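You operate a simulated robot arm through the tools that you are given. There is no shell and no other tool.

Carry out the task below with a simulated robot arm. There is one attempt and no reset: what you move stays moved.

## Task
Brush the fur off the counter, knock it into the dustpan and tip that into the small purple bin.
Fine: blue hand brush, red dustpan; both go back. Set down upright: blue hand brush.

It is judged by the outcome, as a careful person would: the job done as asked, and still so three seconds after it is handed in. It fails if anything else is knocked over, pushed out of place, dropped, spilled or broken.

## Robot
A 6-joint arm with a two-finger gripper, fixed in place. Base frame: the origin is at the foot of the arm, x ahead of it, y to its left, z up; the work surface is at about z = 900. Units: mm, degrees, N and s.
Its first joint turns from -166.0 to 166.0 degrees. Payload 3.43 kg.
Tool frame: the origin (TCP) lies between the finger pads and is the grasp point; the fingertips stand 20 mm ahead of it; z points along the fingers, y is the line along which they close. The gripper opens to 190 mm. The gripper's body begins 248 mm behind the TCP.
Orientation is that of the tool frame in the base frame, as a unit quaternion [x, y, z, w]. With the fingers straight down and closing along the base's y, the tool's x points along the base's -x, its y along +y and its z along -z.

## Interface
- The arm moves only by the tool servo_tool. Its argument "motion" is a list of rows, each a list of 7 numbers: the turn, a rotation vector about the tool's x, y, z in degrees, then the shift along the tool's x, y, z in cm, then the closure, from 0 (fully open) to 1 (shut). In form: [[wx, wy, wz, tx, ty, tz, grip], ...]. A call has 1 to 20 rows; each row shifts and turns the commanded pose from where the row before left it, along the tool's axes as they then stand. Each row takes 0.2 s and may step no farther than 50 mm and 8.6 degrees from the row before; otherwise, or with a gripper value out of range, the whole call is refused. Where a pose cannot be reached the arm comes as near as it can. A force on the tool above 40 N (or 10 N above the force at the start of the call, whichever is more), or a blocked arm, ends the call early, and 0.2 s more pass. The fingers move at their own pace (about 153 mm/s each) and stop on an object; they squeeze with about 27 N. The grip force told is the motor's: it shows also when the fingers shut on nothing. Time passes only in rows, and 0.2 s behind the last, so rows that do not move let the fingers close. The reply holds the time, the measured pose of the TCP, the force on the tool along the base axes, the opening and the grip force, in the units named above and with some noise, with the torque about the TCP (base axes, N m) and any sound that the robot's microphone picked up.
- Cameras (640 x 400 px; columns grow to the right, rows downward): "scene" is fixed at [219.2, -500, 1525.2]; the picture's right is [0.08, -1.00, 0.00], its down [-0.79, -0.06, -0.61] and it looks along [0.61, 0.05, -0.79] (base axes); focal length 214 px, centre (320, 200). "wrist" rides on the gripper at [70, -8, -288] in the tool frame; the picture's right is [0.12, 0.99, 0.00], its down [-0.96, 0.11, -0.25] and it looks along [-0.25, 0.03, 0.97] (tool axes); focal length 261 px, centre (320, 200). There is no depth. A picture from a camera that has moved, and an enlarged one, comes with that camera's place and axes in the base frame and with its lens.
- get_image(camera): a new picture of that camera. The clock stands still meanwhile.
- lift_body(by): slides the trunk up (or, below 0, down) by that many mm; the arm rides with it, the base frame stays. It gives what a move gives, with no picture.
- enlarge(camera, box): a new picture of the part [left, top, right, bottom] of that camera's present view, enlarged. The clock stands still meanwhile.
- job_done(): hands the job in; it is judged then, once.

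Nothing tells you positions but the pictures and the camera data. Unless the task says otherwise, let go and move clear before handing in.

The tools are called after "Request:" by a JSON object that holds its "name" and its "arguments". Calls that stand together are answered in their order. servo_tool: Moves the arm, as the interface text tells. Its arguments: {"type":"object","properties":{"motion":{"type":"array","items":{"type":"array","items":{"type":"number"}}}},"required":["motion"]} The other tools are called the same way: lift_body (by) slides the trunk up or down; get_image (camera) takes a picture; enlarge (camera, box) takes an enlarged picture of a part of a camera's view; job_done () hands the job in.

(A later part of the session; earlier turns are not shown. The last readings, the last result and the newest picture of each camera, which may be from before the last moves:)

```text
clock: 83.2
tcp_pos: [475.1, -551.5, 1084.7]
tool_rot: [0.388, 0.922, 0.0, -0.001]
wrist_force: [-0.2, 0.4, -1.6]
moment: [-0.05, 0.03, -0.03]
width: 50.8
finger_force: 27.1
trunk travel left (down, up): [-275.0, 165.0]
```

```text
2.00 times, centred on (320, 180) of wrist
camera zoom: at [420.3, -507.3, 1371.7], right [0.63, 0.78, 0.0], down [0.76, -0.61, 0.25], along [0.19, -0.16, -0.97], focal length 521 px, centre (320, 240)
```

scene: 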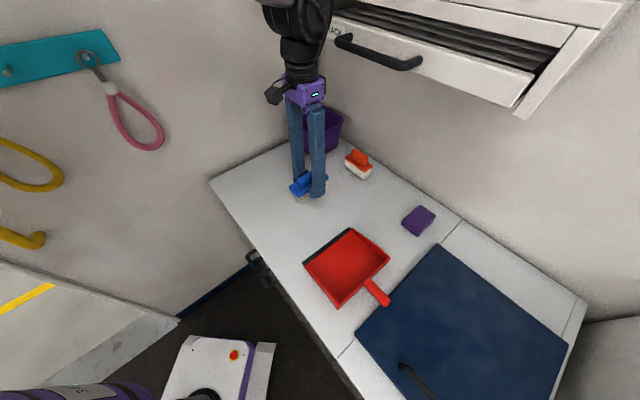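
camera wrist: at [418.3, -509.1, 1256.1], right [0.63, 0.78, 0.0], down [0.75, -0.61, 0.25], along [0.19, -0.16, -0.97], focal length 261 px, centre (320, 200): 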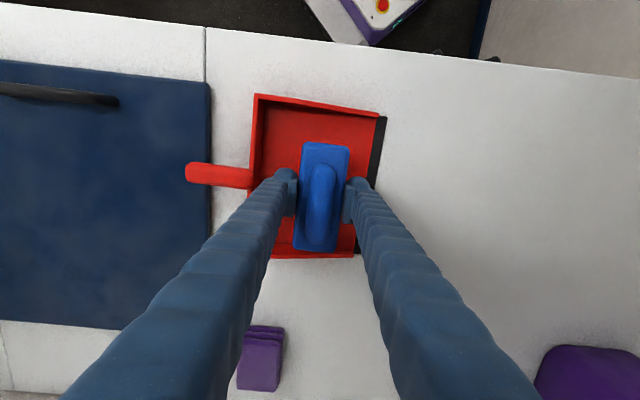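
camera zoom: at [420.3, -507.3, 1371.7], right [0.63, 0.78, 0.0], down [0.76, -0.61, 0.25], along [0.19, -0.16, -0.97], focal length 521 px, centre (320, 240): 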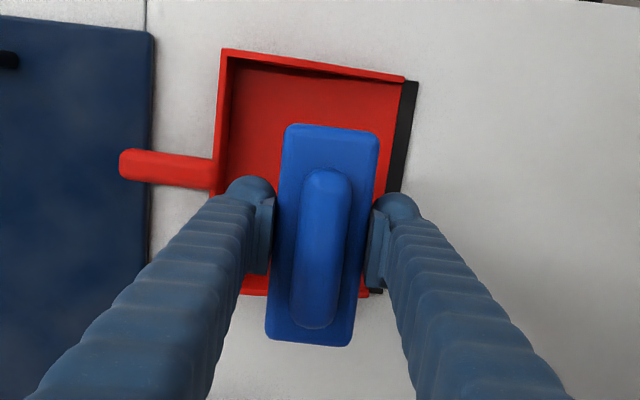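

Fur hasn't dropped. My taps likely reversed before hitting. I'll tap more firmly, with a faster drop and a short dwell on contact.

Request:
{"name": "servo_tool", "arguments": {"motion": [[0, 0, 0, 0, 0, 4.0, 1], [0, 0, 0, 0, 0, 4.5, 1], [0, 0, 0, 0, 0, 3.0, 1], [0, 0, 0, 0, 0, 0, 1]]}}

Request:
{"name": "servo_tool", "arguments": {"motion": [[0, 0, 0, 0, 0, 2.9, 1], [0, 0, 0, 0, 0, 0, 1]]}}

Request:
{"name": "enlarge", "arguments": {"camera": "scene", "box": [270, 160, 430, 320]}}

```text
clock: 84.2
tcp_pos: [474.4, -552.5, 968.4]
tool_rot: [0.389, 0.921, -0.001, 0.0]
wrist_force: [-0.2, 0.4, -1.1]
moment: [0.0, 0.03, 0.04]
width: 50.7
finger_force: 27.1
trunk travel left (down, up): [-275.0, 165.0]
```

```text
clock: 84.8
tcp_pos: [475.8, -553.3, 939.7]
tool_rot: [0.388, 0.922, -0.001, 0.001]
wrist_force: [-0.8, -0.2, 11.5]
moment: [0.42, 0.41, 0.0]
width: 50.5
finger_force: 26.9
trunk travel left (down, up): [-275.0, 165.0]
```

```text
2.50 times, centred on (350, 240) of scene
camera zoom: at [219.2, -500.0, 1525.2], right [0.08, -1.0, 0.0], down [-0.79, -0.06, -0.61], along [0.61, 0.05, -0.79], focal length 536 px, centre (245, 100)
```

zoom: 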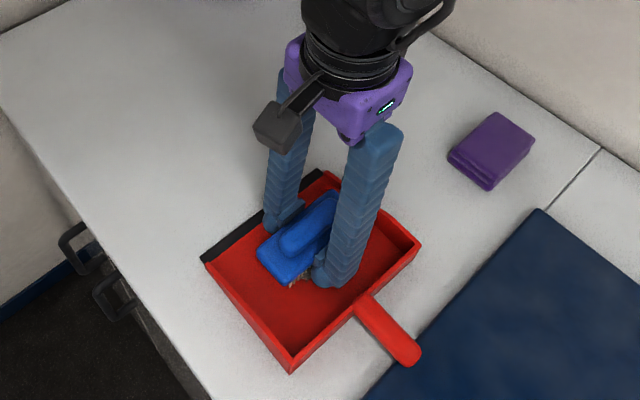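

Contact made at 11.5 N, and fur now shows under the brush. I'll tap twice more, then lift to look.

Request:
{"name": "servo_tool", "arguments": {"motion": [[0, 0, 0, 0, 0, -2.5, 1], [0, 0, 0, 0, 0, 2.5, 1], [0, 0, 0, 0, 0, 0, 1], [0, 0, 0, 0, 0, -2.5, 1], [0, 0, 0, 0, 0, 2.5, 1], [0, 0, 0, 0, 0, 0, 1], [0, 0, 0, 0, 0, -3.0, 1], [0, 0, 0, 0, 0, -4.0, 1], [0, 0, 0, 0, 0, -4.5, 1], [0, 0, 0, 0, 0, -4.5, 1], [0, 0, 0, 0, 0, 0, 1]]}}

Request:
{"name": "enlarge", "arguments": {"camera": "scene", "box": [270, 160, 430, 320]}}

Request:
{"name": "get_image", "arguments": {"camera": "wrist"}}

```text
clock: 87.2
tcp_pos: [474.3, -553.9, 1100.6]
tool_rot: [0.388, 0.922, 0.001, -0.001]
wrist_force: [0.4, -0.5, -0.5]
moment: [-0.01, 0.01, -0.02]
width: 49.8
finger_force: 27.0
trunk travel left (down, up): [-275.0, 165.0]
```

```text
2.50 times, centred on (350, 240) of scene
camera zoom: at [219.2, -500.0, 1525.2], right [0.08, -1.0, 0.0], down [-0.79, -0.06, -0.61], along [0.61, 0.05, -0.79], focal length 536 px, centre (245, 100)
```

zoom: 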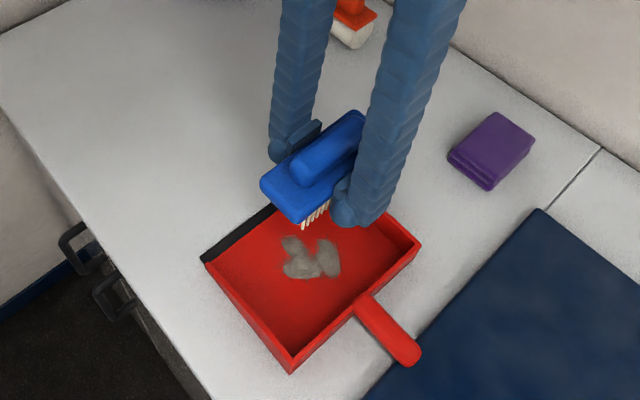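

```text
taken
camera wrist: at [419.2, -510.6, 1387.6], right [0.63, 0.78, 0.0], down [0.76, -0.61, 0.25], along [0.19, -0.15, -0.97], focal length 261 px, centre (320, 200)
```

wrist: 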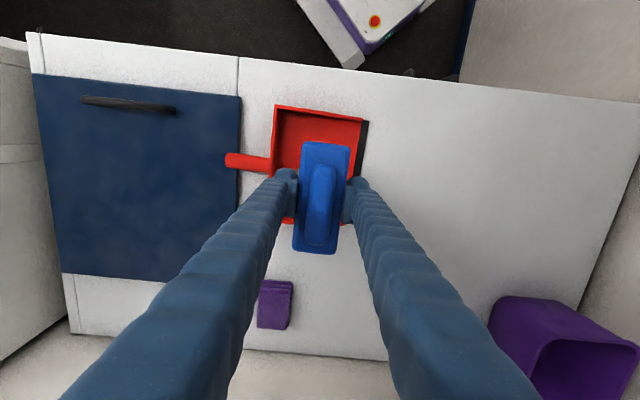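

Fur is now lying in the pan. I'll check how the brush sits in the grip and whether any fur remains on it.

Request:
{"name": "enlarge", "arguments": {"camera": "scene", "box": [320, 170, 400, 250]}}

Request:
{"name": "enlarge", "arguments": {"camera": "wrist", "box": [250, 100, 390, 270]}}

```text
5.00 times, centred on (360, 210) of scene
camera zoom: at [219.2, -500.0, 1525.2], right [0.08, -1.0, 0.0], down [-0.79, -0.06, -0.61], along [0.61, 0.05, -0.79], focal length 1072 px, centre (120, 150)
```

zoom: 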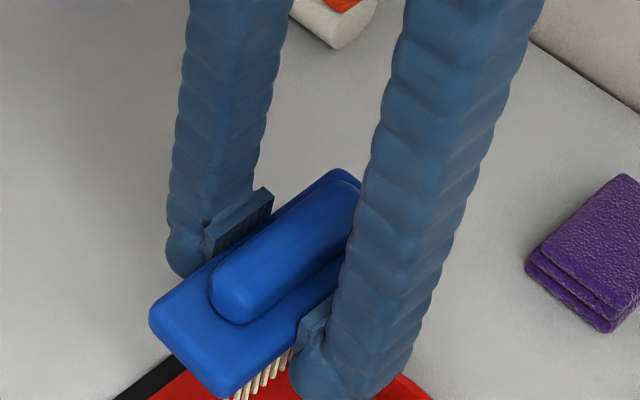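

```text
2.35 times, centred on (320, 185) of wrist
camera zoom: at [419.2, -510.6, 1387.6], right [0.63, 0.78, 0.0], down [0.76, -0.61, 0.25], along [0.19, -0.15, -0.97], focal length 613 px, centre (320, 235)
```

zoom: 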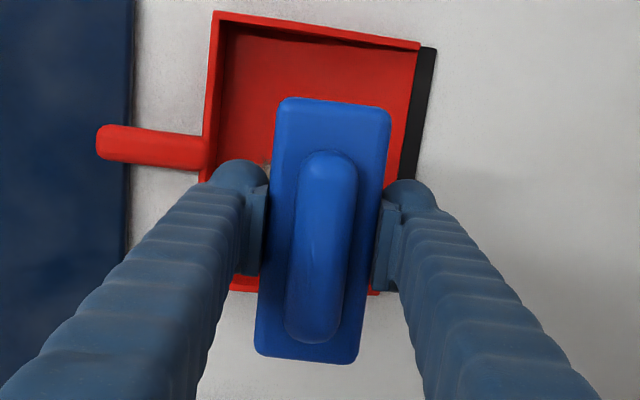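

The brush has crept upwards in the grip from the pressing. I'll look closely at the fur in the pan before deciding on more knocks.

Request:
{"name": "servo_tool", "arguments": {"motion": [[0, 0, 0, 0, 3.0, 0, 1], [0, 0, 0, 0, 4.0, 0, 1], [0, 0, 0, 0, 4.0, 0, 1], [0, 0, 0, 0, 4.0, 0, 1], [0, 0, 0, 0, 0, 0, 1]]}}

Request:
{"name": "enlarge", "arguments": {"camera": "wrist", "box": [120, 80, 300, 230]}}

Request:
{"name": "enlarge", "arguments": {"camera": "scene", "box": [290, 210, 410, 320]}}

Request:
{"name": "get_image", "arguments": {"camera": "wrist"}}

```text
clock: 88.4
tcp_pos: [582.8, -450.3, 1100.8]
tool_rot: [0.388, 0.921, -0.001, 0.0]
wrist_force: [0.3, -0.1, -1.7]
moment: [-0.05, -0.02, -0.03]
width: 49.9
finger_force: 27.1
trunk travel left (down, up): [-275.0, 165.0]
```

```text
2.67 times, centred on (210, 155) of wrist
camera zoom: at [527.9, -405.5, 1387.6], right [0.63, 0.78, 0.0], down [0.75, -0.61, 0.25], along [0.19, -0.16, -0.97], focal length 695 px, centre (613, 320)
```

zoom: 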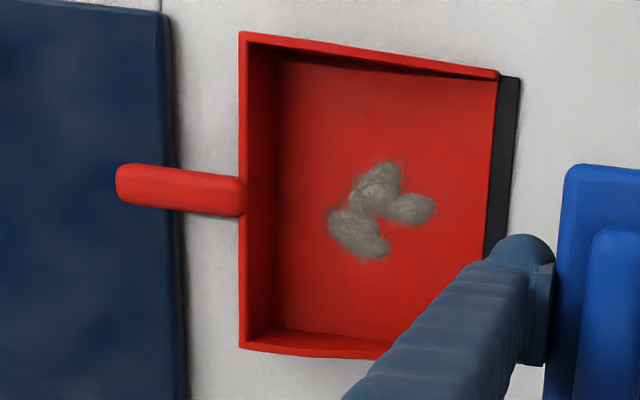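

```text
3.64 times, centred on (350, 265) of scene
camera zoom: at [219.2, -500.0, 1525.2], right [0.08, -1.0, 0.0], down [-0.79, -0.06, -0.61], along [0.61, 0.05, -0.79], focal length 780 px, centre (211, -36)
```

zoom: 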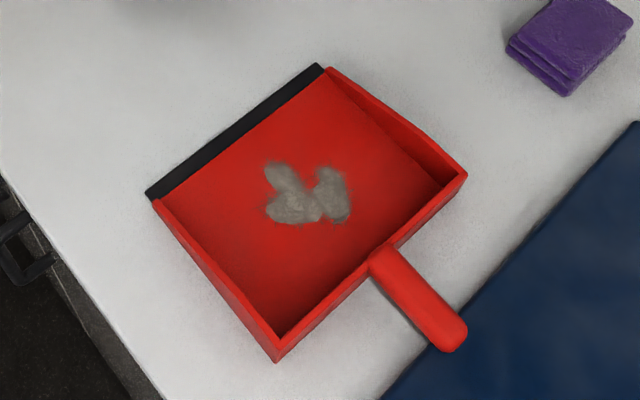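

```text
taken
camera wrist: at [527.9, -405.5, 1387.6], right [0.63, 0.78, 0.0], down [0.75, -0.61, 0.25], along [0.19, -0.16, -0.97], focal length 261 px, centre (320, 200)
```

wrist: 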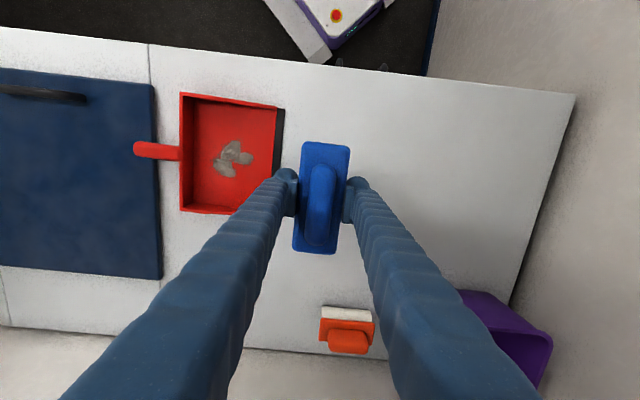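

The pan now holds a tuft of fur and the counter is clean. I'll take the brush home and set it down there, then regrip it properly for a final confirming knock if needed.

Request:
{"name": "servo_tool", "arguments": {"motion": [[0, 0, 0, 0.5, 2.0, 0, 1], [0, 0, 0, 0.95, 4.3, 0, 1], [0, 0, 0, 0.95, 4.3, 0, 1], [0, 0, 0, 0.95, 4.3, 0, 1], [0, 0, 0, 0.95, 4.3, 0, 1], [0, 0, 0, 0.95, 4.3, 0, 1], [0, 0, 0, 0.93, 4.1, 0, 1], [0, 0, 0, 0, 0, 0, 1]]}}

Request:
{"name": "servo_tool", "arguments": {"motion": [[0, 0, -7.6, 0, 0, 0, 1], [0, 0, -7.6, 0, 0, 0, 1], [0, 0, -7.6, 0, 0, 0, 1], [0, 0, -7.6, 0, 0, 0, 1], [0, 0, -7.6, 0, 0, 0, 1], [0, 0, -7.6, 0, 0, 0, 1], [0, 0, -7.6, 0, 0, 0, 1], [0, 0, -7.6, 0, 0, 0, 1], [0, 0, -7.6, 0, 0, 0, 1], [0, 0, -7.6, 0, 0, 0, 1], [0, 0, -7.6, 0, 0, 0, 1], [0, 0, -7.6, 0, 0, 0, 1], [0, 0, 0, 0, 0, 3.5, 1], [0, 0, 0, 0, 0, 3.5, 1], [0, 0, 0, 0, 0, 3.5, 1], [0, 0, 0, 0, 0, 0, 1], [0, 0, 0, 0, 0, 0, 1]]}}

Request:
{"name": "enlarge", "arguments": {"camera": "scene", "box": [200, 120, 320, 220]}}

Request:
{"name": "get_image", "arguments": {"camera": "wrist"}}

```text
clock: 90.2
tcp_pos: [733.2, -210.3, 1097.4]
tool_rot: [0.388, 0.922, 0.0, 0.0]
wrist_force: [1.1, 0.7, -1.2]
moment: [-0.05, 0.0, -0.03]
width: 49.8
finger_force: 27.4
trunk travel left (down, up): [-275.0, 165.0]
```

```text
clock: 93.8
tcp_pos: [736.9, -210.1, 994.0]
tool_rot: [-0.386, 0.922, 0.0, 0.0]
wrist_force: [0.5, -0.1, -0.9]
moment: [-0.04, -0.01, 0.0]
width: 49.9
finger_force: 26.7
trunk travel left (down, up): [-275.0, 165.0]
```

```text
4.00 times, centred on (260, 170) of scene
camera zoom: at [219.2, -500.0, 1525.2], right [0.08, -1.0, 0.0], down [-0.79, -0.06, -0.61], along [0.61, 0.05, -0.79], focal length 858 px, centre (560, 320)
```

zoom: 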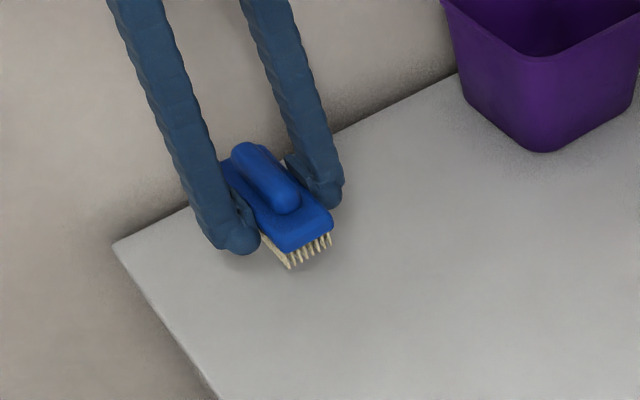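

```text
taken
camera wrist: at [694.1, -267.9, 1281.7], right [-0.79, 0.61, 0.0], down [0.59, 0.77, 0.25], along [0.15, 0.2, -0.97], focal length 261 px, centre (320, 200)
```

wrist: 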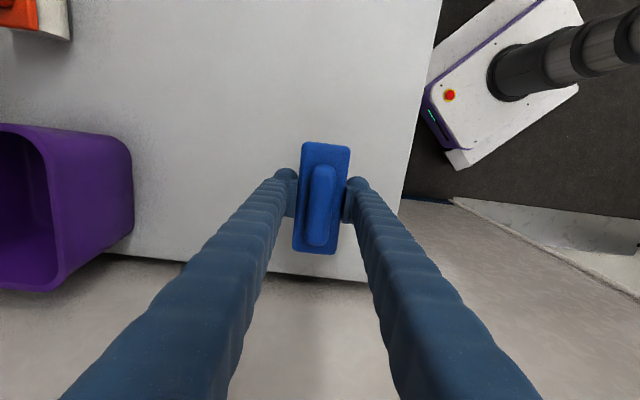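

The bristles look clean and the brush is level. I'm lowering it onto its original spot in small steps until it touches.

Request:
{"name": "servo_tool", "arguments": {"motion": [[0, 0, 0, 0.2, -0.3, 2.0, 1], [0, 0, 0, 0, 0, 1.8, 1], [0, 0, 0, 0, 0, 1.0, 1], [0, 0, 0, 0, 0, 0, 1]]}}

Request:
{"name": "servo_tool", "arguments": {"motion": [[0, 0, 0, 0, 0, 0.3, 1], [0, 0, 0, 0, 0, 0, 1]]}}

Request:
{"name": "servo_tool", "arguments": {"motion": [[0, 0, 0, 0, 0, 0.2, 1], [0, 0, 0, 0, 0, 0, 1]]}}

Request:
{"name": "servo_tool", "arguments": {"motion": [[0, 0, 0, 0, 0, 0.15, 1], [0, 0, 0, 0, 0, 0, 1]]}}

```text
clock: 94.8
tcp_pos: [737.7, -213.1, 947.2]
tool_rot: [-0.387, 0.922, 0.0, 0.0]
wrist_force: [-0.1, -0.3, -0.2]
moment: [0.01, -0.01, -0.01]
width: 50.0
finger_force: 26.7
trunk travel left (down, up): [-275.0, 165.0]
```

```text
clock: 95.4
tcp_pos: [736.9, -213.6, 944.7]
tool_rot: [-0.387, 0.922, 0.0, 0.0]
wrist_force: [0.1, -0.5, -0.1]
moment: [0.01, 0.0, -0.02]
width: 49.8
finger_force: 27.0
trunk travel left (down, up): [-275.0, 165.0]
```

```text
clock: 96.0
tcp_pos: [737.1, -214.1, 941.8]
tool_rot: [-0.386, 0.923, 0.0, 0.0]
wrist_force: [0.8, -0.4, -0.4]
moment: [0.02, 0.0, -0.02]
width: 50.0
finger_force: 27.3
trunk travel left (down, up): [-275.0, 165.0]
```

```text
clock: 96.6
tcp_pos: [738.4, -213.9, 938.9]
tool_rot: [-0.387, 0.922, 0.0, 0.0]
wrist_force: [-0.3, -0.5, -1.4]
moment: [-0.03, 0.0, 0.05]
width: 50.0
finger_force: 27.1
trunk travel left (down, up): [-275.0, 165.0]
```

Not touching yet, which confirms the brush slid up in the grip. I'm continuing down.

Request:
{"name": "servo_tool", "arguments": {"motion": [[0, 0, 0, 0, 0, 0.15, 1], [0, 0, 0, 0, 0, 0, 1]]}}

Request:
{"name": "servo_tool", "arguments": {"motion": [[0, 0, 0, 0, 0, 0.15, 1], [0, 0, 0, 0, 0, 0, 1]]}}

Request:
{"name": "servo_tool", "arguments": {"motion": [[0, 0, 0, 0, 0, 0.15, 1], [0, 0, 0, 0, 0, 0, 1]]}}

Request:
{"name": "enlarge", "arguments": {"camera": "scene", "box": [210, 140, 300, 215]}}

```text
clock: 97.2
tcp_pos: [736.9, -214.0, 937.5]
tool_rot: [-0.386, 0.922, 0.001, 0.0]
wrist_force: [0.4, 0.3, -1.0]
moment: [0.02, 0.0, 0.0]
width: 49.5
finger_force: 27.1
trunk travel left (down, up): [-275.0, 165.0]
```

```text
clock: 97.8
tcp_pos: [737.9, -213.8, 936.9]
tool_rot: [-0.387, 0.922, 0.0, 0.0]
wrist_force: [-0.1, -0.6, -1.4]
moment: [-0.02, -0.01, -0.02]
width: 50.1
finger_force: 26.6
trunk travel left (down, up): [-275.0, 165.0]
```

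```text
clock: 98.4
tcp_pos: [737.4, -213.3, 936.3]
tool_rot: [-0.386, 0.922, 0.0, 0.0]
wrist_force: [0.2, -0.2, -1.6]
moment: [-0.01, 0.04, -0.03]
width: 50.0
finger_force: 27.0
trunk travel left (down, up): [-275.0, 165.0]
```

```text
5.33 times, centred on (255, 178) of scene
camera zoom: at [219.2, -500.0, 1525.2], right [0.08, -1.0, 0.0], down [-0.79, -0.06, -0.61], along [0.61, 0.05, -0.79], focal length 1144 px, centre (667, 320)
```

zoom: 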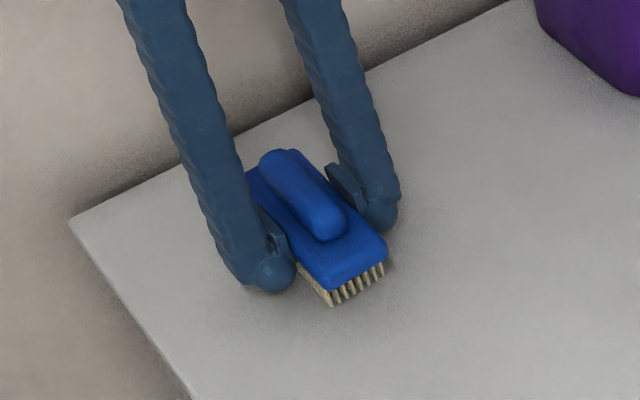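

Request:
{"name": "servo_tool", "arguments": {"motion": [[0, 0, 0, 0, 0, 0.15, 1], [0, 0, 0, 0, 0, 0, 1]]}}

Request:
{"name": "servo_tool", "arguments": {"motion": [[0, 0, 0, 0, 0, 0.15, 1], [0, 0, 0, 0, 0, 0, 1]]}}

Request:
{"name": "servo_tool", "arguments": {"motion": [[0, 0, 0, 0, 0, 0.15, 1], [0, 0, 0, 0, 0, 0, 1]]}}

```text
clock: 99.0
tcp_pos: [738.0, -213.3, 933.7]
tool_rot: [-0.387, 0.922, 0.0, 0.0]
wrist_force: [0.0, 0.3, -0.6]
moment: [-0.01, 0.01, 0.01]
width: 49.8
finger_force: 26.4
trunk travel left (down, up): [-275.0, 165.0]
```

```text
clock: 99.6
tcp_pos: [737.7, -214.2, 933.8]
tool_rot: [-0.387, 0.922, 0.0, 0.0]
wrist_force: [0.4, 0.8, -1.3]
moment: [0.01, 0.02, 0.01]
width: 50.1
finger_force: 26.8
trunk travel left (down, up): [-275.0, 165.0]
```

```text
clock: 100.2
tcp_pos: [738.1, -213.9, 931.2]
tool_rot: [-0.387, 0.922, 0.0, 0.0]
wrist_force: [0.5, 0.8, 7.5]
moment: [-0.24, 0.33, -0.1]
width: 49.9
finger_force: 26.8
trunk travel left (down, up): [-275.0, 165.0]
```

The brush touches down at TCP z ≈ 932, and the grip actually covers the block fully. Before leaving it, I'll make one more round of knocks over the pan to be sure no fur is left in it.

Request:
{"name": "servo_tool", "arguments": {"motion": [[0, 0, 0, 0, 0, -1.0, 1], [0, 0, 0, 0, 0, -3.0, 1], [0, 0, 0, 0, 0, -4.0, 1], [0, 0, 0, 0, 0, -4.0, 1], [0, 0, 7.6, 0, 0, 0, 1], [0, 0, 7.6, 0, 0, 0, 1], [0, 0, 7.6, 0, 0, 0, 1], [0, 0, 7.6, 0, 0, 0, 1], [0, 0, 7.6, 0, 0, 0, 1], [0, 0, 7.6, 0, 0, 0, 1], [0, 0, 7.6, 0, 0, 0, 1], [0, 0, 7.6, 0, 0, 0, 1], [0, 0, 7.6, 0, 0, 0, 1], [0, 0, 7.6, 0, 0, 0, 1], [0, 0, 7.6, 0, 0, 0, 1], [0, 0, 7.6, 0, 0, 0, 1], [0, 0, 0, 0, 0, 0, 1]]}}

Request:
{"name": "servo_tool", "arguments": {"motion": [[0, 0, 0, -0.2, -2.5, 0, 1], [0, 0, 0, -0.5, -4.5, 0, 1], [0, 0, 0, -0.5, -4.5, 0, 1], [0, 0, 0, -0.5, -4.5, 0, 1], [0, 0, 0, -0.5, -4.5, 0, 1], [0, 0, 0, -0.5, -4.5, 0, 1], [0, 0, 0, -0.5, -4.5, 0, 1], [0, 0, 0, -0.5, -4.5, 0, 1], [0, 0, 0, -0.5, -4.5, 0, 1], [0, 0, 0, -0.4, -3.5, 0, 1], [0, 0, 0, 0, 0, 0, 1], [0, 0, 0, 0, 0, 0, 1]]}}

Request:
{"name": "get_image", "arguments": {"camera": "wrist"}}

```text
clock: 103.8
tcp_pos: [737.3, -215.2, 1050.5]
tool_rot: [0.389, 0.921, 0.001, 0.0]
wrist_force: [-1.1, 0.1, -1.6]
moment: [0.04, 0.0, 0.01]
width: 49.5
finger_force: 27.1
trunk travel left (down, up): [-275.0, 165.0]
```

```text
clock: 106.4
tcp_pos: [468.6, -540.0, 1053.2]
tool_rot: [0.389, 0.921, 0.001, 0.0]
wrist_force: [-0.3, 0.2, -1.6]
moment: [-0.01, 0.0, -0.02]
width: 49.9
finger_force: 27.6
trunk travel left (down, up): [-275.0, 165.0]
```

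```text
taken
camera wrist: at [413.2, -495.4, 1341.0], right [0.63, 0.78, 0.0], down [0.76, -0.61, 0.25], along [0.19, -0.16, -0.97], focal length 261 px, centre (320, 200)
```

wrist: 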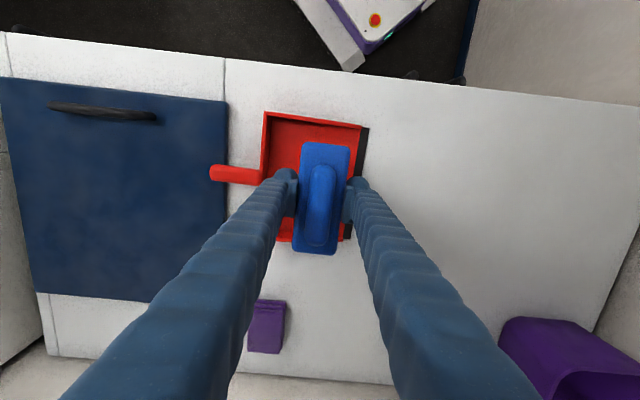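

I'm over the pan again. I'll lower and do two firm but gentle taps.

Request:
{"name": "servo_tool", "arguments": {"motion": [[0, 0, 0, 0, 0, 3.5, 1], [0, 0, 0, 0, 0, 3.5, 1], [0, 0, 0, 0, 0, 2.2, 1], [0, 0, 0, 0, 0, 0, 1]]}}

Request:
{"name": "servo_tool", "arguments": {"motion": [[0, 0, 0, 0, 0, 2.7, 1], [0, 0, 0, 0, 0, 0, 1]]}}

```text
clock: 107.4
tcp_pos: [468.2, -541.6, 958.2]
tool_rot: [0.388, 0.921, 0.0, 0.0]
wrist_force: [-0.3, 0.2, -1.3]
moment: [-0.01, -0.03, 0.0]
width: 49.7
finger_force: 27.0
trunk travel left (down, up): [-275.0, 165.0]
```

```text
clock: 108.0
tcp_pos: [469.7, -540.8, 933.3]
tool_rot: [0.389, 0.921, 0.0, 0.002]
wrist_force: [2.3, -3.0, 21.0]
moment: [0.3, 0.32, -0.04]
width: 50.0
finger_force: 26.7
trunk travel left (down, up): [-275.0, 165.0]
```

That knock hit at 21 N. I'll do one more tap at lower depth, then lift and look.

Request:
{"name": "servo_tool", "arguments": {"motion": [[0, 0, 0, 0, 0, -2.5, 1], [0, 0, 0, 0, 0, 2.4, 1], [0, 0, 0, 0, 0, 0, 1], [0, 0, 0, 0, 0, -3.0, 1], [0, 0, 0, 0, 0, -4.5, 1], [0, 0, 0, 0, 0, -4.5, 1], [0, 0, 0, 0, 3.0, 0, 1], [0, 0, 0, 0, 4.5, 0, 1], [0, 0, 0, 0, 4.5, 0, 1], [0, 0, 0, 0, 4.5, 0, 1], [0, 0, 0, 0, 0, 0, 1]]}}

Request:
{"name": "enlarge", "arguments": {"camera": "wrist", "box": [120, 80, 300, 230]}}

Request:
{"name": "enlarge", "arguments": {"camera": "scene", "box": [290, 210, 410, 320]}}

```text
clock: 110.4
tcp_pos: [587.4, -424.3, 1054.0]
tool_rot: [0.388, 0.922, 0.0, 0.0]
wrist_force: [-0.1, 0.2, -1.7]
moment: [-0.06, -0.05, 0.0]
width: 50.4
finger_force: 27.0
trunk travel left (down, up): [-275.0, 165.0]
```

```text
2.67 times, centred on (210, 155) of wrist
camera zoom: at [531.0, -381.3, 1341.4], right [0.63, 0.78, 0.0], down [0.75, -0.61, 0.25], along [0.19, -0.16, -0.97], focal length 695 px, centre (613, 320)
```

zoom: 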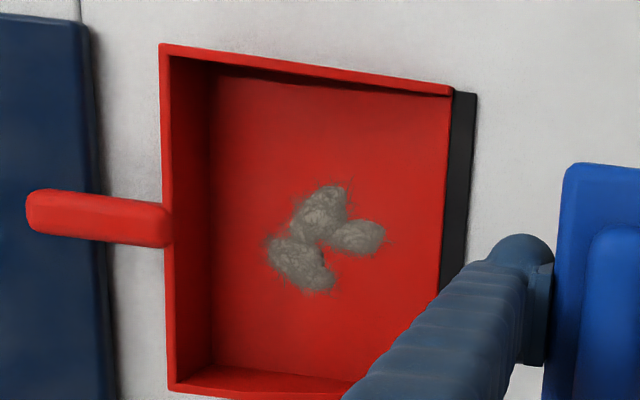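

```text
3.64 times, centred on (350, 265) of scene
camera zoom: at [219.2, -500.0, 1525.2], right [0.08, -1.0, 0.0], down [-0.79, -0.06, -0.61], along [0.61, 0.05, -0.79], focal length 780 px, centre (211, -36)
```

zoom: 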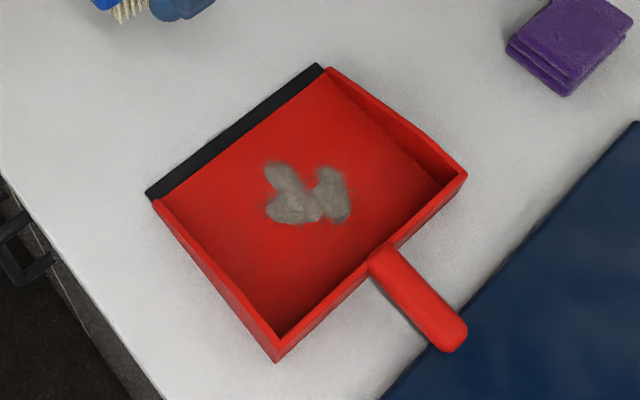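

The pile is unchanged by further knocks, so the brush is empty. I'm returning the brush to its spot.

Request:
{"name": "servo_tool", "arguments": {"motion": [[0, 0, 0, 0.4, 2.0, 0, 1], [0, 0, 0, 0.7, 4.0, 0, 1], [0, 0, 0, 0.7, 4.0, 0, 1], [0, 0, 0, 0.7, 4.0, 0, 1], [0, 0, 0, 0.7, 4.0, 0, 1], [0, 0, 0, 0.7, 4.0, 0, 1], [0, 0, 0, 0.67, 3.5, 0, 1], [0, 0, 0, 0, 0, 0, 1]]}}

Request:
{"name": "servo_tool", "arguments": {"motion": [[0, 0, -7.6, 0, 0, 0, 1], [0, 0, -7.6, 0, 0, 0, 1], [0, 0, -7.6, 0, 0, 0, 1], [0, 0, -7.6, 0, 0, 0, 1], [0, 0, -7.6, 0, 0, 0, 1], [0, 0, -7.6, 0, 0, 0, 1], [0, 0, -7.6, 0, 0, 0, 1], [0, 0, -7.6, 0, 0, 0, 1], [0, 0, -7.6, 0, 0, 0, 1], [0, 0, -7.6, 0, 0, 0, 1], [0, 0, -7.6, 0, 0, 0, 1], [0, 0, -7.6, 0, 0, 0, 1], [0, 0, 0, 0, 0, 3.5, 1], [0, 0, 0, 0, 0, 3.5, 1], [0, 0, 0, 0, 0, 0, 1], [0, 0, 0, 0, 0, 0, 1]]}}

Request:
{"name": "enlarge", "arguments": {"camera": "scene", "box": [210, 140, 300, 215]}}

Request:
{"name": "enlarge", "arguments": {"camera": "wrist", "box": [240, 110, 400, 270]}}

```text
clock: 112.2
tcp_pos: [736.1, -213.1, 1054.9]
tool_rot: [0.388, 0.922, 0.0, 0.0]
wrist_force: [0.4, 0.5, -1.7]
moment: [-0.1, -0.01, 0.01]
width: 50.4
finger_force: 27.1
trunk travel left (down, up): [-275.0, 165.0]
```

```text
clock: 115.6
tcp_pos: [737.3, -212.7, 981.4]
tool_rot: [-0.387, 0.922, 0.0, 0.0]
wrist_force: [0.0, 0.3, -1.2]
moment: [-0.01, -0.03, -0.01]
width: 50.4
finger_force: 26.8
trunk travel left (down, up): [-275.0, 165.0]
```

```text
5.33 times, centred on (255, 178) of scene
camera zoom: at [219.2, -500.0, 1525.2], right [0.08, -1.0, 0.0], down [-0.79, -0.06, -0.61], along [0.61, 0.05, -0.79], focal length 1144 px, centre (667, 320)
```

zoom: 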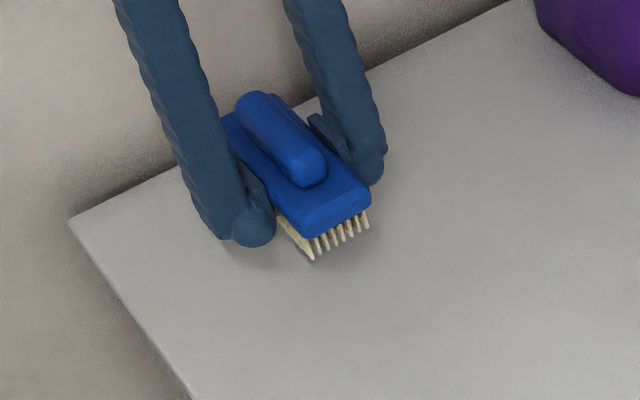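

```text
2.50 times, centred on (320, 190) of wrist
camera zoom: at [693.9, -270.5, 1269.0], right [-0.79, 0.61, 0.0], down [0.59, 0.77, 0.25], along [0.15, 0.2, -0.97], focal length 652 px, centre (320, 225)
```

zoom: 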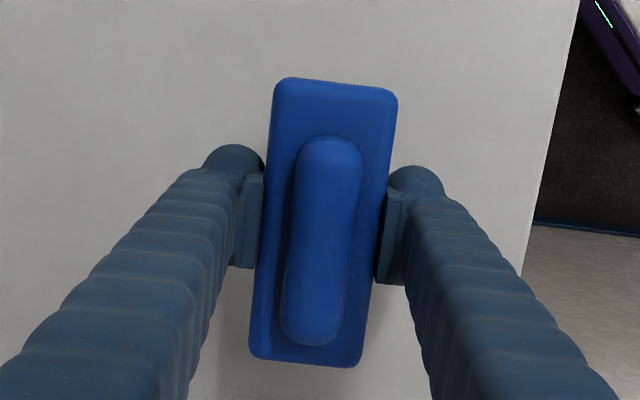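

I'm lowering to just above the counter, then stepping down to contact.

Request:
{"name": "servo_tool", "arguments": {"motion": [[0, 0, 0, 0, 0, 2.0, 1], [0, 0, 0, 0, 0, 1.5, 1], [0, 0, 0, 0, 0, 0.8, 1], [0, 0, 0, 0, 0, 0, 1]]}}

Request:
{"name": "servo_tool", "arguments": {"motion": [[0, 0, 0, 0, 0, 0.3, 1], [0, 0, 0, 0, 0, 0, 1]]}}

Request:
{"name": "servo_tool", "arguments": {"motion": [[0, 0, 0, 0, 0, 0.2, 1], [0, 0, 0, 0, 0, 0, 1]]}}

Request:
{"name": "servo_tool", "arguments": {"motion": [[0, 0, 0, 0, 0, 0.2, 1], [0, 0, 0, 0, 0, 0, 1]]}}

```text
clock: 116.6
tcp_pos: [736.9, -214.4, 939.1]
tool_rot: [-0.387, 0.922, 0.0, -0.001]
wrist_force: [0.9, -0.7, -0.8]
moment: [-0.02, 0.0, 0.01]
width: 50.3
finger_force: 26.9
trunk travel left (down, up): [-275.0, 165.0]
```

```text
clock: 117.2
tcp_pos: [736.4, -213.3, 937.3]
tool_rot: [-0.387, 0.922, 0.0, 0.0]
wrist_force: [0.9, -0.2, -1.3]
moment: [-0.02, -0.05, 0.01]
width: 50.5
finger_force: 26.5
trunk travel left (down, up): [-275.0, 165.0]
```

```text
clock: 117.8
tcp_pos: [737.3, -214.2, 936.2]
tool_rot: [-0.386, 0.922, 0.001, -0.001]
wrist_force: [-0.9, 0.1, -1.5]
moment: [-0.03, -0.04, 0.02]
width: 50.6
finger_force: 27.2
trunk travel left (down, up): [-275.0, 165.0]
```

```text
clock: 118.4
tcp_pos: [736.4, -214.5, 933.0]
tool_rot: [-0.387, 0.922, -0.001, -0.001]
wrist_force: [-0.2, -0.1, -0.4]
moment: [-0.03, 0.06, 0.01]
width: 50.5
finger_force: 27.1
trunk travel left (down, up): [-275.0, 165.0]
```

Request:
{"name": "servo_tool", "arguments": {"motion": [[0, 0, 0, 0, 0, 0.15, 1], [0, 0, 0, 0, 0, 0, 1]]}}

Request:
{"name": "servo_tool", "arguments": {"motion": [[0, 0, 0, 0, 0, 0.15, 1], [0, 0, 0, 0, 0, 0, 1]]}}

Request:
{"name": "servo_tool", "arguments": {"motion": [[0, 0, 0, 0, 0, 0.15, 1], [0, 0, 0, 0, 0, 0, 1]]}}

```text
clock: 119.0
tcp_pos: [735.6, -214.9, 932.1]
tool_rot: [-0.386, 0.922, 0.0, 0.001]
wrist_force: [-1.3, 0.5, -2.0]
moment: [0.01, 0.0, -0.02]
width: 50.5
finger_force: 27.1
trunk travel left (down, up): [-275.0, 165.0]
```

```text
clock: 119.6
tcp_pos: [736.8, -214.0, 928.9]
tool_rot: [-0.386, 0.922, 0.0, -0.001]
wrist_force: [1.0, 0.1, -0.7]
moment: [-0.03, -0.03, -0.03]
width: 50.5
finger_force: 27.0
trunk travel left (down, up): [-275.0, 165.0]
```

```text
clock: 120.2
tcp_pos: [736.2, -214.5, 929.0]
tool_rot: [-0.387, 0.922, 0.001, 0.0]
wrist_force: [-0.1, -0.2, -2.3]
moment: [0.0, -0.01, 0.0]
width: 50.4
finger_force: 27.5
trunk travel left (down, up): [-275.0, 165.0]
```

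Request:
{"name": "servo_tool", "arguments": {"motion": [[0, 0, 0, 0, 0, 0.15, 1], [0, 0, 0, 0, 0, 0, 1]]}}

Request:
{"name": "servo_tool", "arguments": {"motion": [[0, 0, 0, 0, 0, 0.15, 1], [0, 0, 0, 0, 0, 0, 1]]}}

Request:
{"name": "enlarge", "arguments": {"camera": "scene", "box": [210, 140, 300, 215]}}

```text
clock: 120.8
tcp_pos: [736.8, -214.0, 926.5]
tool_rot: [-0.387, 0.922, 0.0, 0.0]
wrist_force: [0.0, 0.0, -1.0]
moment: [0.01, -0.01, 0.0]
width: 50.4
finger_force: 26.2
trunk travel left (down, up): [-275.0, 165.0]
```

```text
clock: 121.4
tcp_pos: [736.7, -214.4, 926.7]
tool_rot: [-0.387, 0.922, 0.0, 0.0]
wrist_force: [1.2, 0.1, 1.2]
moment: [-0.09, 0.11, 0.0]
width: 50.0
finger_force: 26.5
trunk travel left (down, up): [-275.0, 165.0]
```

```text
5.33 times, centred on (255, 178) of scene
camera zoom: at [219.2, -500.0, 1525.2], right [0.08, -1.0, 0.0], down [-0.79, -0.06, -0.61], along [0.61, 0.05, -0.79], focal length 1144 px, centre (667, 320)
```

zoom: 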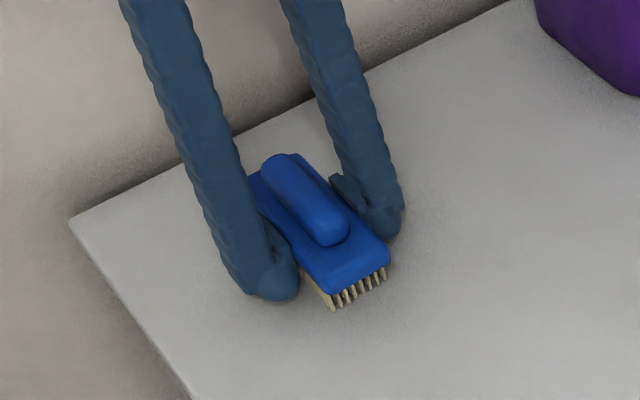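

Bristles are on the counter and match the original spot within a pixel. I'm releasing and rising.

Request:
{"name": "servo_tool", "arguments": {"motion": [[0, 0, 0, 0, 0, 0.05, 1], [0, 0, 0, 0, 0, 0, 0.7], [0, 0, 0, 0, 0, 0, 0.45], [0, 0, 0, 0, 0, 0, 0.45], [0, 0, 0, 0, 0, -1.0, 0.45], [0, 0, 0, 0, 0, -3.0, 0.45], [0, 0, 0, 0, 0, -4.0, 0.45], [0, 0, 0, 0, 0, -4.5, 0.45], [0, 0, 0, 0, 0, -4.5, 0.45], [0, 0, 0, 0, 0, -3.0, 0.45], [0, 0, 0, 0, 0, 0, 0.45]]}}

Request:
{"name": "enlarge", "arguments": {"camera": "scene", "box": [220, 150, 300, 210]}}

Request:
{"name": "get_image", "arguments": {"camera": "wrist"}}

```text
clock: 123.8
tcp_pos: [737.6, -213.8, 1125.7]
tool_rot: [-0.386, 0.922, 0.0, -0.001]
wrist_force: [0.1, 0.1, -0.3]
moment: [-0.06, 0.0, 0.01]
width: 104.5
finger_force: 0.0
trunk travel left (down, up): [-275.0, 165.0]
```

```text
6.67 times, centred on (260, 180) of scene
camera zoom: at [219.2, -500.0, 1525.2], right [0.08, -1.0, 0.0], down [-0.79, -0.06, -0.61], along [0.61, 0.05, -0.79], focal length 1430 px, centre (720, 333)
```

zoom: 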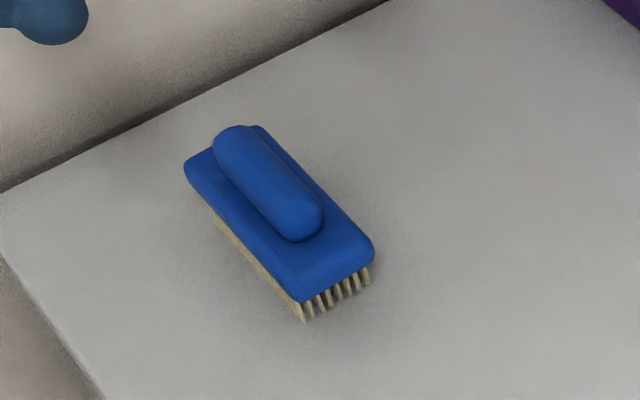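

```text
taken
camera wrist: at [694.1, -272.0, 1414.4], right [-0.79, 0.61, 0.0], down [0.59, 0.77, 0.25], along [0.15, 0.2, -0.97], focal length 261 px, centre (320, 200)
```

wrist: 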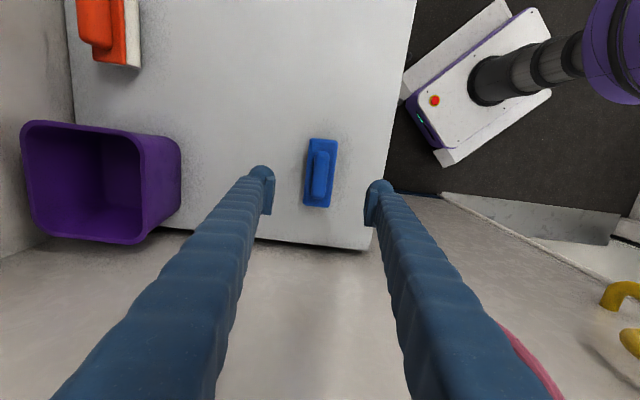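

The brush is back upright on its spot. Next is the bin's exact location and height for tipping.

Request:
{"name": "enlarge", "arguments": {"camera": "scene", "box": [280, 95, 360, 165]}}

Request:
{"name": "enlarge", "arguments": {"camera": "wrist", "box": [10, 105, 200, 255]}}

```text
5.71 times, centred on (320, 130) of scene
camera zoom: at [219.2, -500.0, 1525.2], right [0.08, -1.0, 0.0], down [-0.79, -0.06, -0.61], along [0.61, 0.05, -0.79], focal length 1226 px, centre (320, 600)
```

zoom: 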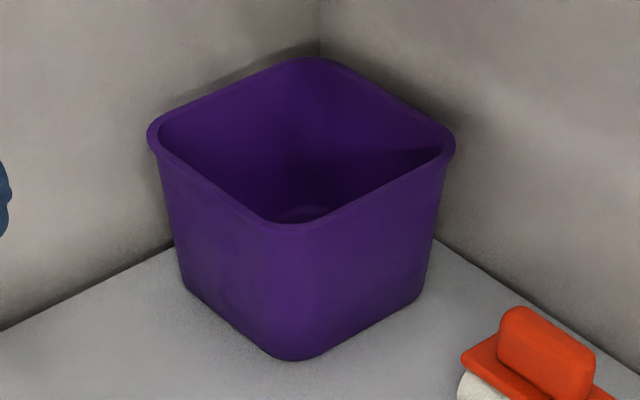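

```text
2.67 times, centred on (105, 180) of wrist
camera zoom: at [694.1, -272.0, 1414.4], right [-0.79, 0.61, 0.0], down [0.59, 0.77, 0.25], along [0.15, 0.2, -0.97], focal length 695 px, centre (893, 253)
```

zoom: 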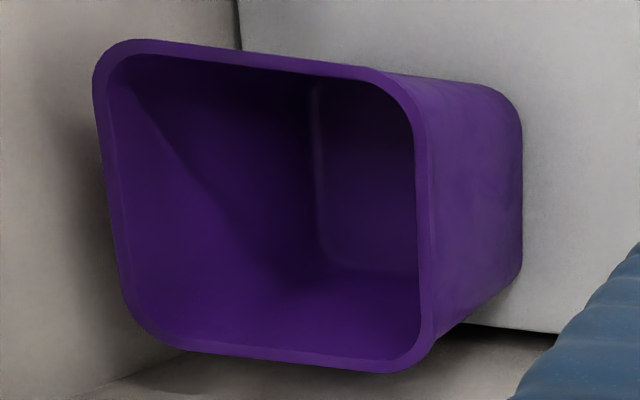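

The bin rim is at z ≈ 1025, centred near (1021, -428). For tipping I want a shallow grip on the pan handle, so I'll go back over the pan and tilt the tool to about 20° below horizontal.

Request:
{"name": "servo_tool", "arguments": {"motion": [[0, 0, 0, 3.0, -0.3, 0, 0.45], [0, 0, 0, 4.5, -0.32, 0, 0.45], [0, 0, 0, 4.5, -0.32, 0, 0.45], [0, 0, 0, 4.5, -0.32, 0, 0.45], [0, 0, 0, 4.5, -0.32, 0, 0.45], [0, 0, 0, 4.5, -0.32, 0, 0.45], [0, 0, 0, 4.5, -0.32, 0, 0.45], [0, 0, 0, 4.5, -0.32, 0, 0.45], [0, 0, 0, 4.5, -0.32, 0, 0.45], [0, 0, 0, 4.5, -0.32, 0, 0.45], [0, 0, 0, 4.5, -0.32, 0, 0.45], [0, 0, 0, 4.5, -0.32, 0, 0.45], [0, 0, 0, 2.6, -0.3, 0, 0.45], [0, 0, 0, 0, 0, 0, 0.45]]}}

Request:
{"name": "servo_tool", "arguments": {"motion": [[0, -7.5, 0, 0, 0, 0, 0.45], [0, -7.5, 0, 0, 0, 0, 0.45], [0, -7.5, 0, 0, 0, 0, 0.45], [0, -7.5, 0, 0, 0, 0, 0.45], [0, -7.5, 0, 0, 0, 0, 0.45], [0, -7.5, 0, 0, 0, 0, 0.45], [0, -7.5, 0, 0, 0, 0, 0.45], [0, -7.5, 0, 0, 0, 0, 0.45], [0, 0, 0, 0, 0, 0, 0.45], [0, 0, 0, 0, 0, 0, 0.45]]}}

Request:
{"name": "get_image", "arguments": {"camera": "wrist"}}

Request:
{"name": "get_image", "arguments": {"camera": "scene"}}

```text
clock: 126.8
tcp_pos: [379.4, -636.5, 1127.0]
tool_rot: [-0.388, 0.922, 0.0, 0.0]
wrist_force: [-0.2, -0.1, -0.3]
moment: [0.0, 0.03, 0.01]
width: 104.5
finger_force: 0.0
trunk travel left (down, up): [-275.0, 165.0]
```

```text
clock: 129.0
tcp_pos: [381.3, -634.5, 1126.7]
tool_rot: [-0.335, 0.799, 0.193, 0.461]
wrist_force: [-0.3, 0.0, 0.3]
moment: [-0.12, 0.11, -0.04]
width: 104.5
finger_force: 0.0
trunk travel left (down, up): [-275.0, 165.0]
```

```text
taken
camera wrist: at [187.3, -845.5, 1209.4], right [-0.75, 0.65, -0.1], down [0.1, 0.27, 0.96], along [0.65, 0.71, -0.27], focal length 261 px, centre (320, 200)
```

wrist: 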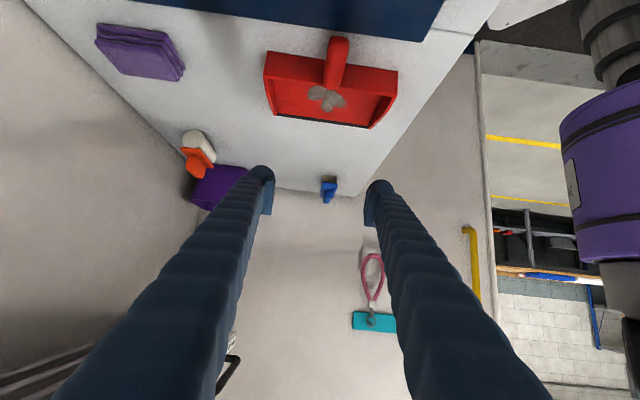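

```text
taken
```

scene: 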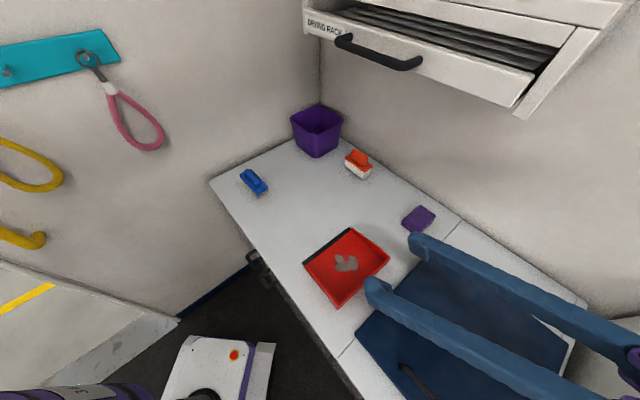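

The 30° pose is reachable. I'm tilting 10° more with a small yaw correction, and descending most of the way to check alignment.

Request:
{"name": "servo_tool", "arguments": {"motion": [[0, -5, 0, 0, 0, 0, 0.45], [0, -5, 0, 0, 0, 0, 0.45], [1.5, 0, 0.55, 0, 0, 0, 0.45], [0, 0, 0, 0, 0, 0, 0.45], [0, 0, 0, 2.82, 0, 1.03, 0.45], [0, 0, 0, 2.82, 0, 1.03, 0.45], [0, 0, 0, 2.82, 0, 1.03, 0.45], [0, 0, 0, 2.82, 0, 1.03, 0.45], [0, 0, 0, 0, 0, 0, 0.45]]}}

Request:
{"name": "get_image", "arguments": {"camera": "wrist"}}

Request:
{"name": "enlarge", "arguments": {"camera": "scene", "box": [300, 200, 500, 330]}}

```text
clock: 131.0
tcp_pos: [380.7, -637.1, 1003.2]
tool_rot: [-0.306, 0.76, 0.214, 0.532]
wrist_force: [0.2, -0.6, -0.3]
moment: [0.06, -0.01, 0.08]
width: 104.5
finger_force: 0.1
trunk travel left (down, up): [-275.0, 165.0]
```

```text
taken
camera wrist: at [173.7, -848.8, 1036.8], right [-0.72, 0.69, -0.11], down [-0.01, 0.15, 0.99], along [0.7, 0.71, -0.1], focal length 261 px, centre (320, 200)
```

wrist: 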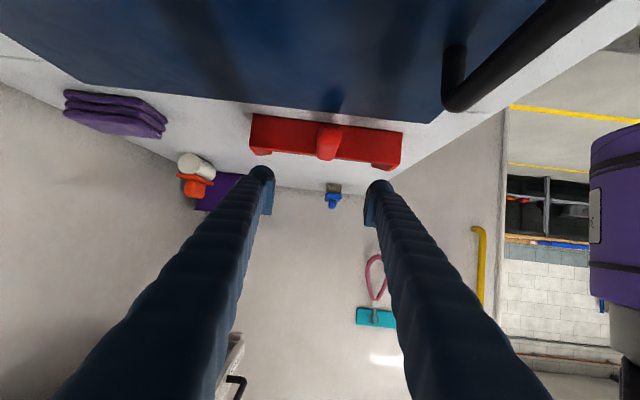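

```text
3.08 times, centred on (400, 265) of scene
camera zoom: at [219.2, -500.0, 1525.2], right [0.08, -1.0, 0.0], down [-0.79, -0.06, -0.61], along [0.61, 0.05, -0.79], focal length 660 px, centre (74, 0)
```

zoom: 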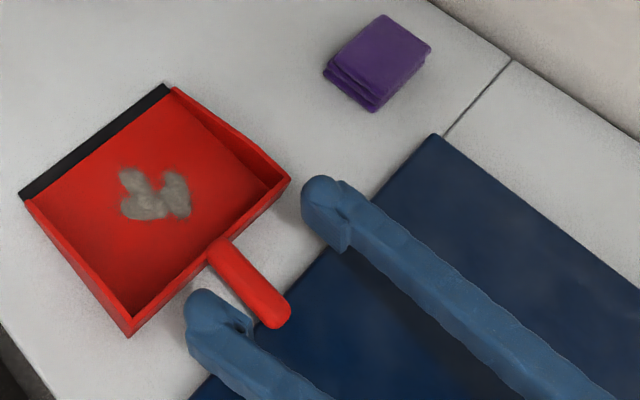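

The approach looks aligned laterally. I'll zoom in on the handle end to settle its height.

Request:
{"name": "enlarge", "arguments": {"camera": "wrist", "box": [240, 90, 410, 200]}}

```text
3.64 times, centred on (325, 145) of wrist
camera zoom: at [173.7, -848.8, 1036.8], right [-0.72, 0.69, -0.11], down [-0.01, 0.15, 0.99], along [0.7, 0.71, -0.1], focal length 948 px, centre (302, 400)
```

zoom: 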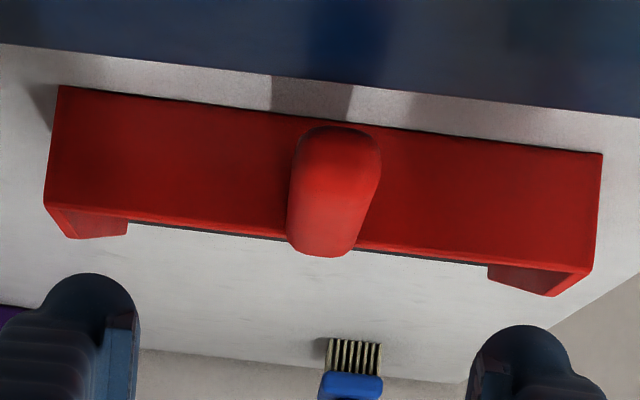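

The handle's centre is about z ≈ 942. I'm descending onto it and closing.

Request:
{"name": "servo_tool", "arguments": {"motion": [[0, 0, 0, 2.0, 0.1, 0.73, 0.45], [0, 0, 0, 2.0, 0.05, 0.73, 0.45], [0, 0, 0, 1.7, 0, 0.62, 0.45], [0, 0, 0, 0, 0, 0, 0.45], [0, 0, 0, 0, 0, 0, 0.8], [0, 0, 0, 0, 0, 0, 1], [0, 0, 0, 0, 0, 0, 1], [0, 0, 0, 0, 0, 0, 1]]}}

Request:
{"name": "enlarge", "arguments": {"camera": "wrist", "box": [220, 90, 420, 230]}}

Request:
{"name": "enlarge", "arguments": {"camera": "scene", "box": [300, 200, 500, 330]}}

```text
clock: 132.8
tcp_pos: [379.5, -635.6, 944.8]
tool_rot: [-0.307, 0.76, 0.215, 0.531]
wrist_force: [0.6, -0.3, -0.1]
moment: [0.07, 0.06, -0.01]
width: 25.2
finger_force: 26.7
trunk travel left (down, up): [-275.0, 165.0]
```

```text
2.86 times, centred on (320, 160) of wrist
camera zoom: at [173.8, -846.4, 976.5], right [-0.72, 0.69, -0.11], down [-0.01, 0.15, 0.99], along [0.7, 0.71, -0.1], focal length 745 px, centre (320, 314)
```

zoom: 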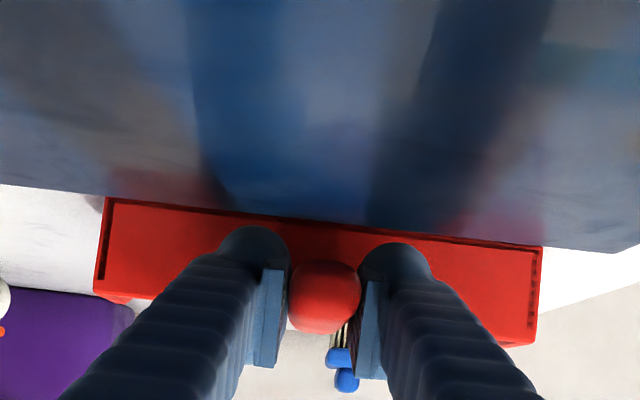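

```text
3.08 times, centred on (400, 265) of scene
camera zoom: at [219.2, -500.0, 1525.2], right [0.08, -1.0, 0.0], down [-0.79, -0.06, -0.61], along [0.61, 0.05, -0.79], focal length 660 px, centre (74, 0)
```

zoom: 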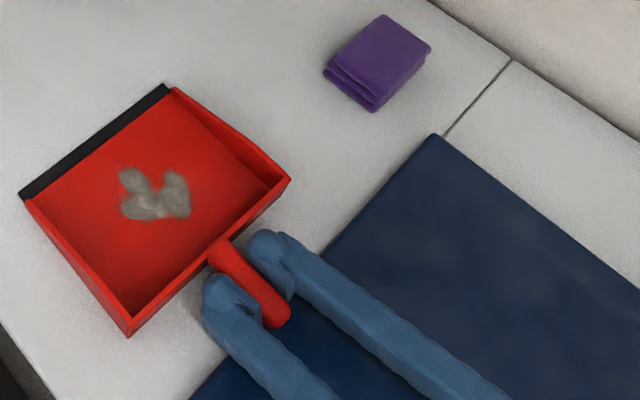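

The grip is good at 25 mm on the handle. I'm lifting very slowly and watching the load.

Request:
{"name": "servo_tool", "arguments": {"motion": [[0, 0, 0, -0.19, 0, -0.07, 1], [0, 0, 0, -0.19, 0, -0.07, 1], [0, 0, 0, -0.19, 0, -0.07, 1], [0, 0, 0, -0.28, 0, -0.1, 1], [0, 0, 0, -0.28, 0, -0.1, 1], [0, 0, 0, -0.28, 0, -0.1, 1], [0, 0, 0, -0.28, 0, -0.1, 1], [0, 0, 0, 0, 0, 0, 1]]}}

Request:
{"name": "enlarge", "arguments": {"camera": "scene", "box": [300, 200, 500, 330]}}

Request:
{"name": "enlarge", "arguments": {"camera": "wrist", "box": [220, 90, 420, 230]}}

```text
clock: 134.6
tcp_pos: [378.4, -635.0, 963.4]
tool_rot: [-0.305, 0.76, 0.213, 0.533]
wrist_force: [0.5, 0.3, -2.2]
moment: [-0.14, 0.14, -0.01]
width: 25.0
finger_force: 27.1
trunk travel left (down, up): [-275.0, 165.0]
```

```text
3.08 times, centred on (400, 265) of scene
camera zoom: at [219.2, -500.0, 1525.2], right [0.08, -1.0, 0.0], down [-0.79, -0.06, -0.61], along [0.61, 0.05, -0.79], focal length 660 px, centre (74, 0)
```

zoom: 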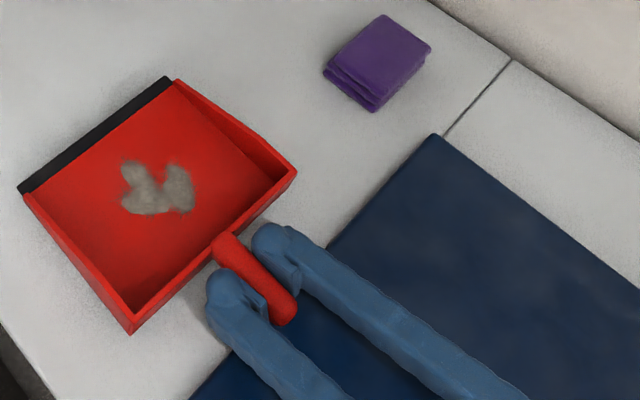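

```text
2.86 times, centred on (320, 160) of wrist
camera zoom: at [172.1, -846.4, 995.6], right [-0.72, 0.69, -0.11], down [-0.01, 0.15, 0.99], along [0.7, 0.71, -0.1], focal length 745 px, centre (320, 314)
```

zoom: 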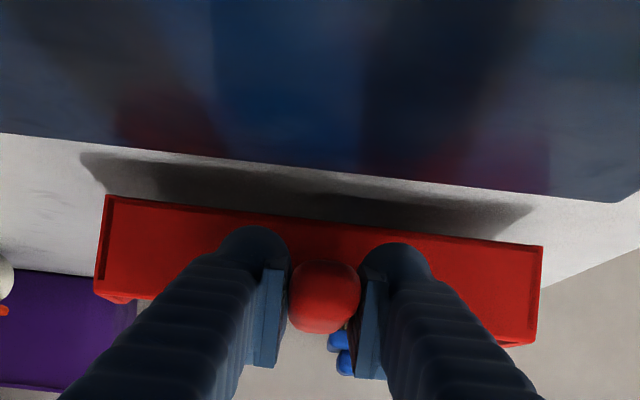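

The pan is lifted level with the fur in it. I'll use the trunk to raise everything smoothly, starting with a small step.

Request:
{"name": "lift_body", "arguments": {"by": 30}}

Request:
{"name": "enlarge", "arguments": {"camera": "scene", "box": [300, 200, 500, 330]}}

```text
clock: 135.3
tcp_pos: [378.3, -634.7, 992.1]
tool_rot: [-0.306, 0.76, 0.214, 0.531]
wrist_force: [-0.8, 0.9, -2.5]
moment: [-0.15, 0.13, 0.04]
width: 25.2
finger_force: 27.0
trunk travel left (down, up): [-305.0, 135.0]
```

```text
3.08 times, centred on (400, 265) of scene
camera zoom: at [219.2, -500.0, 1525.2], right [0.08, -1.0, 0.0], down [-0.79, -0.06, -0.61], along [0.61, 0.05, -0.79], focal length 660 px, centre (74, 0)
```

zoom: 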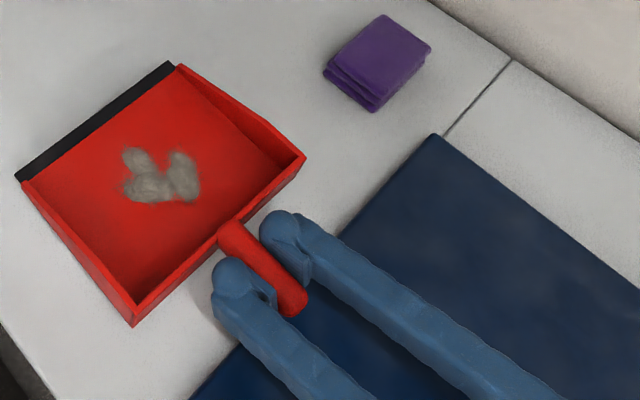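

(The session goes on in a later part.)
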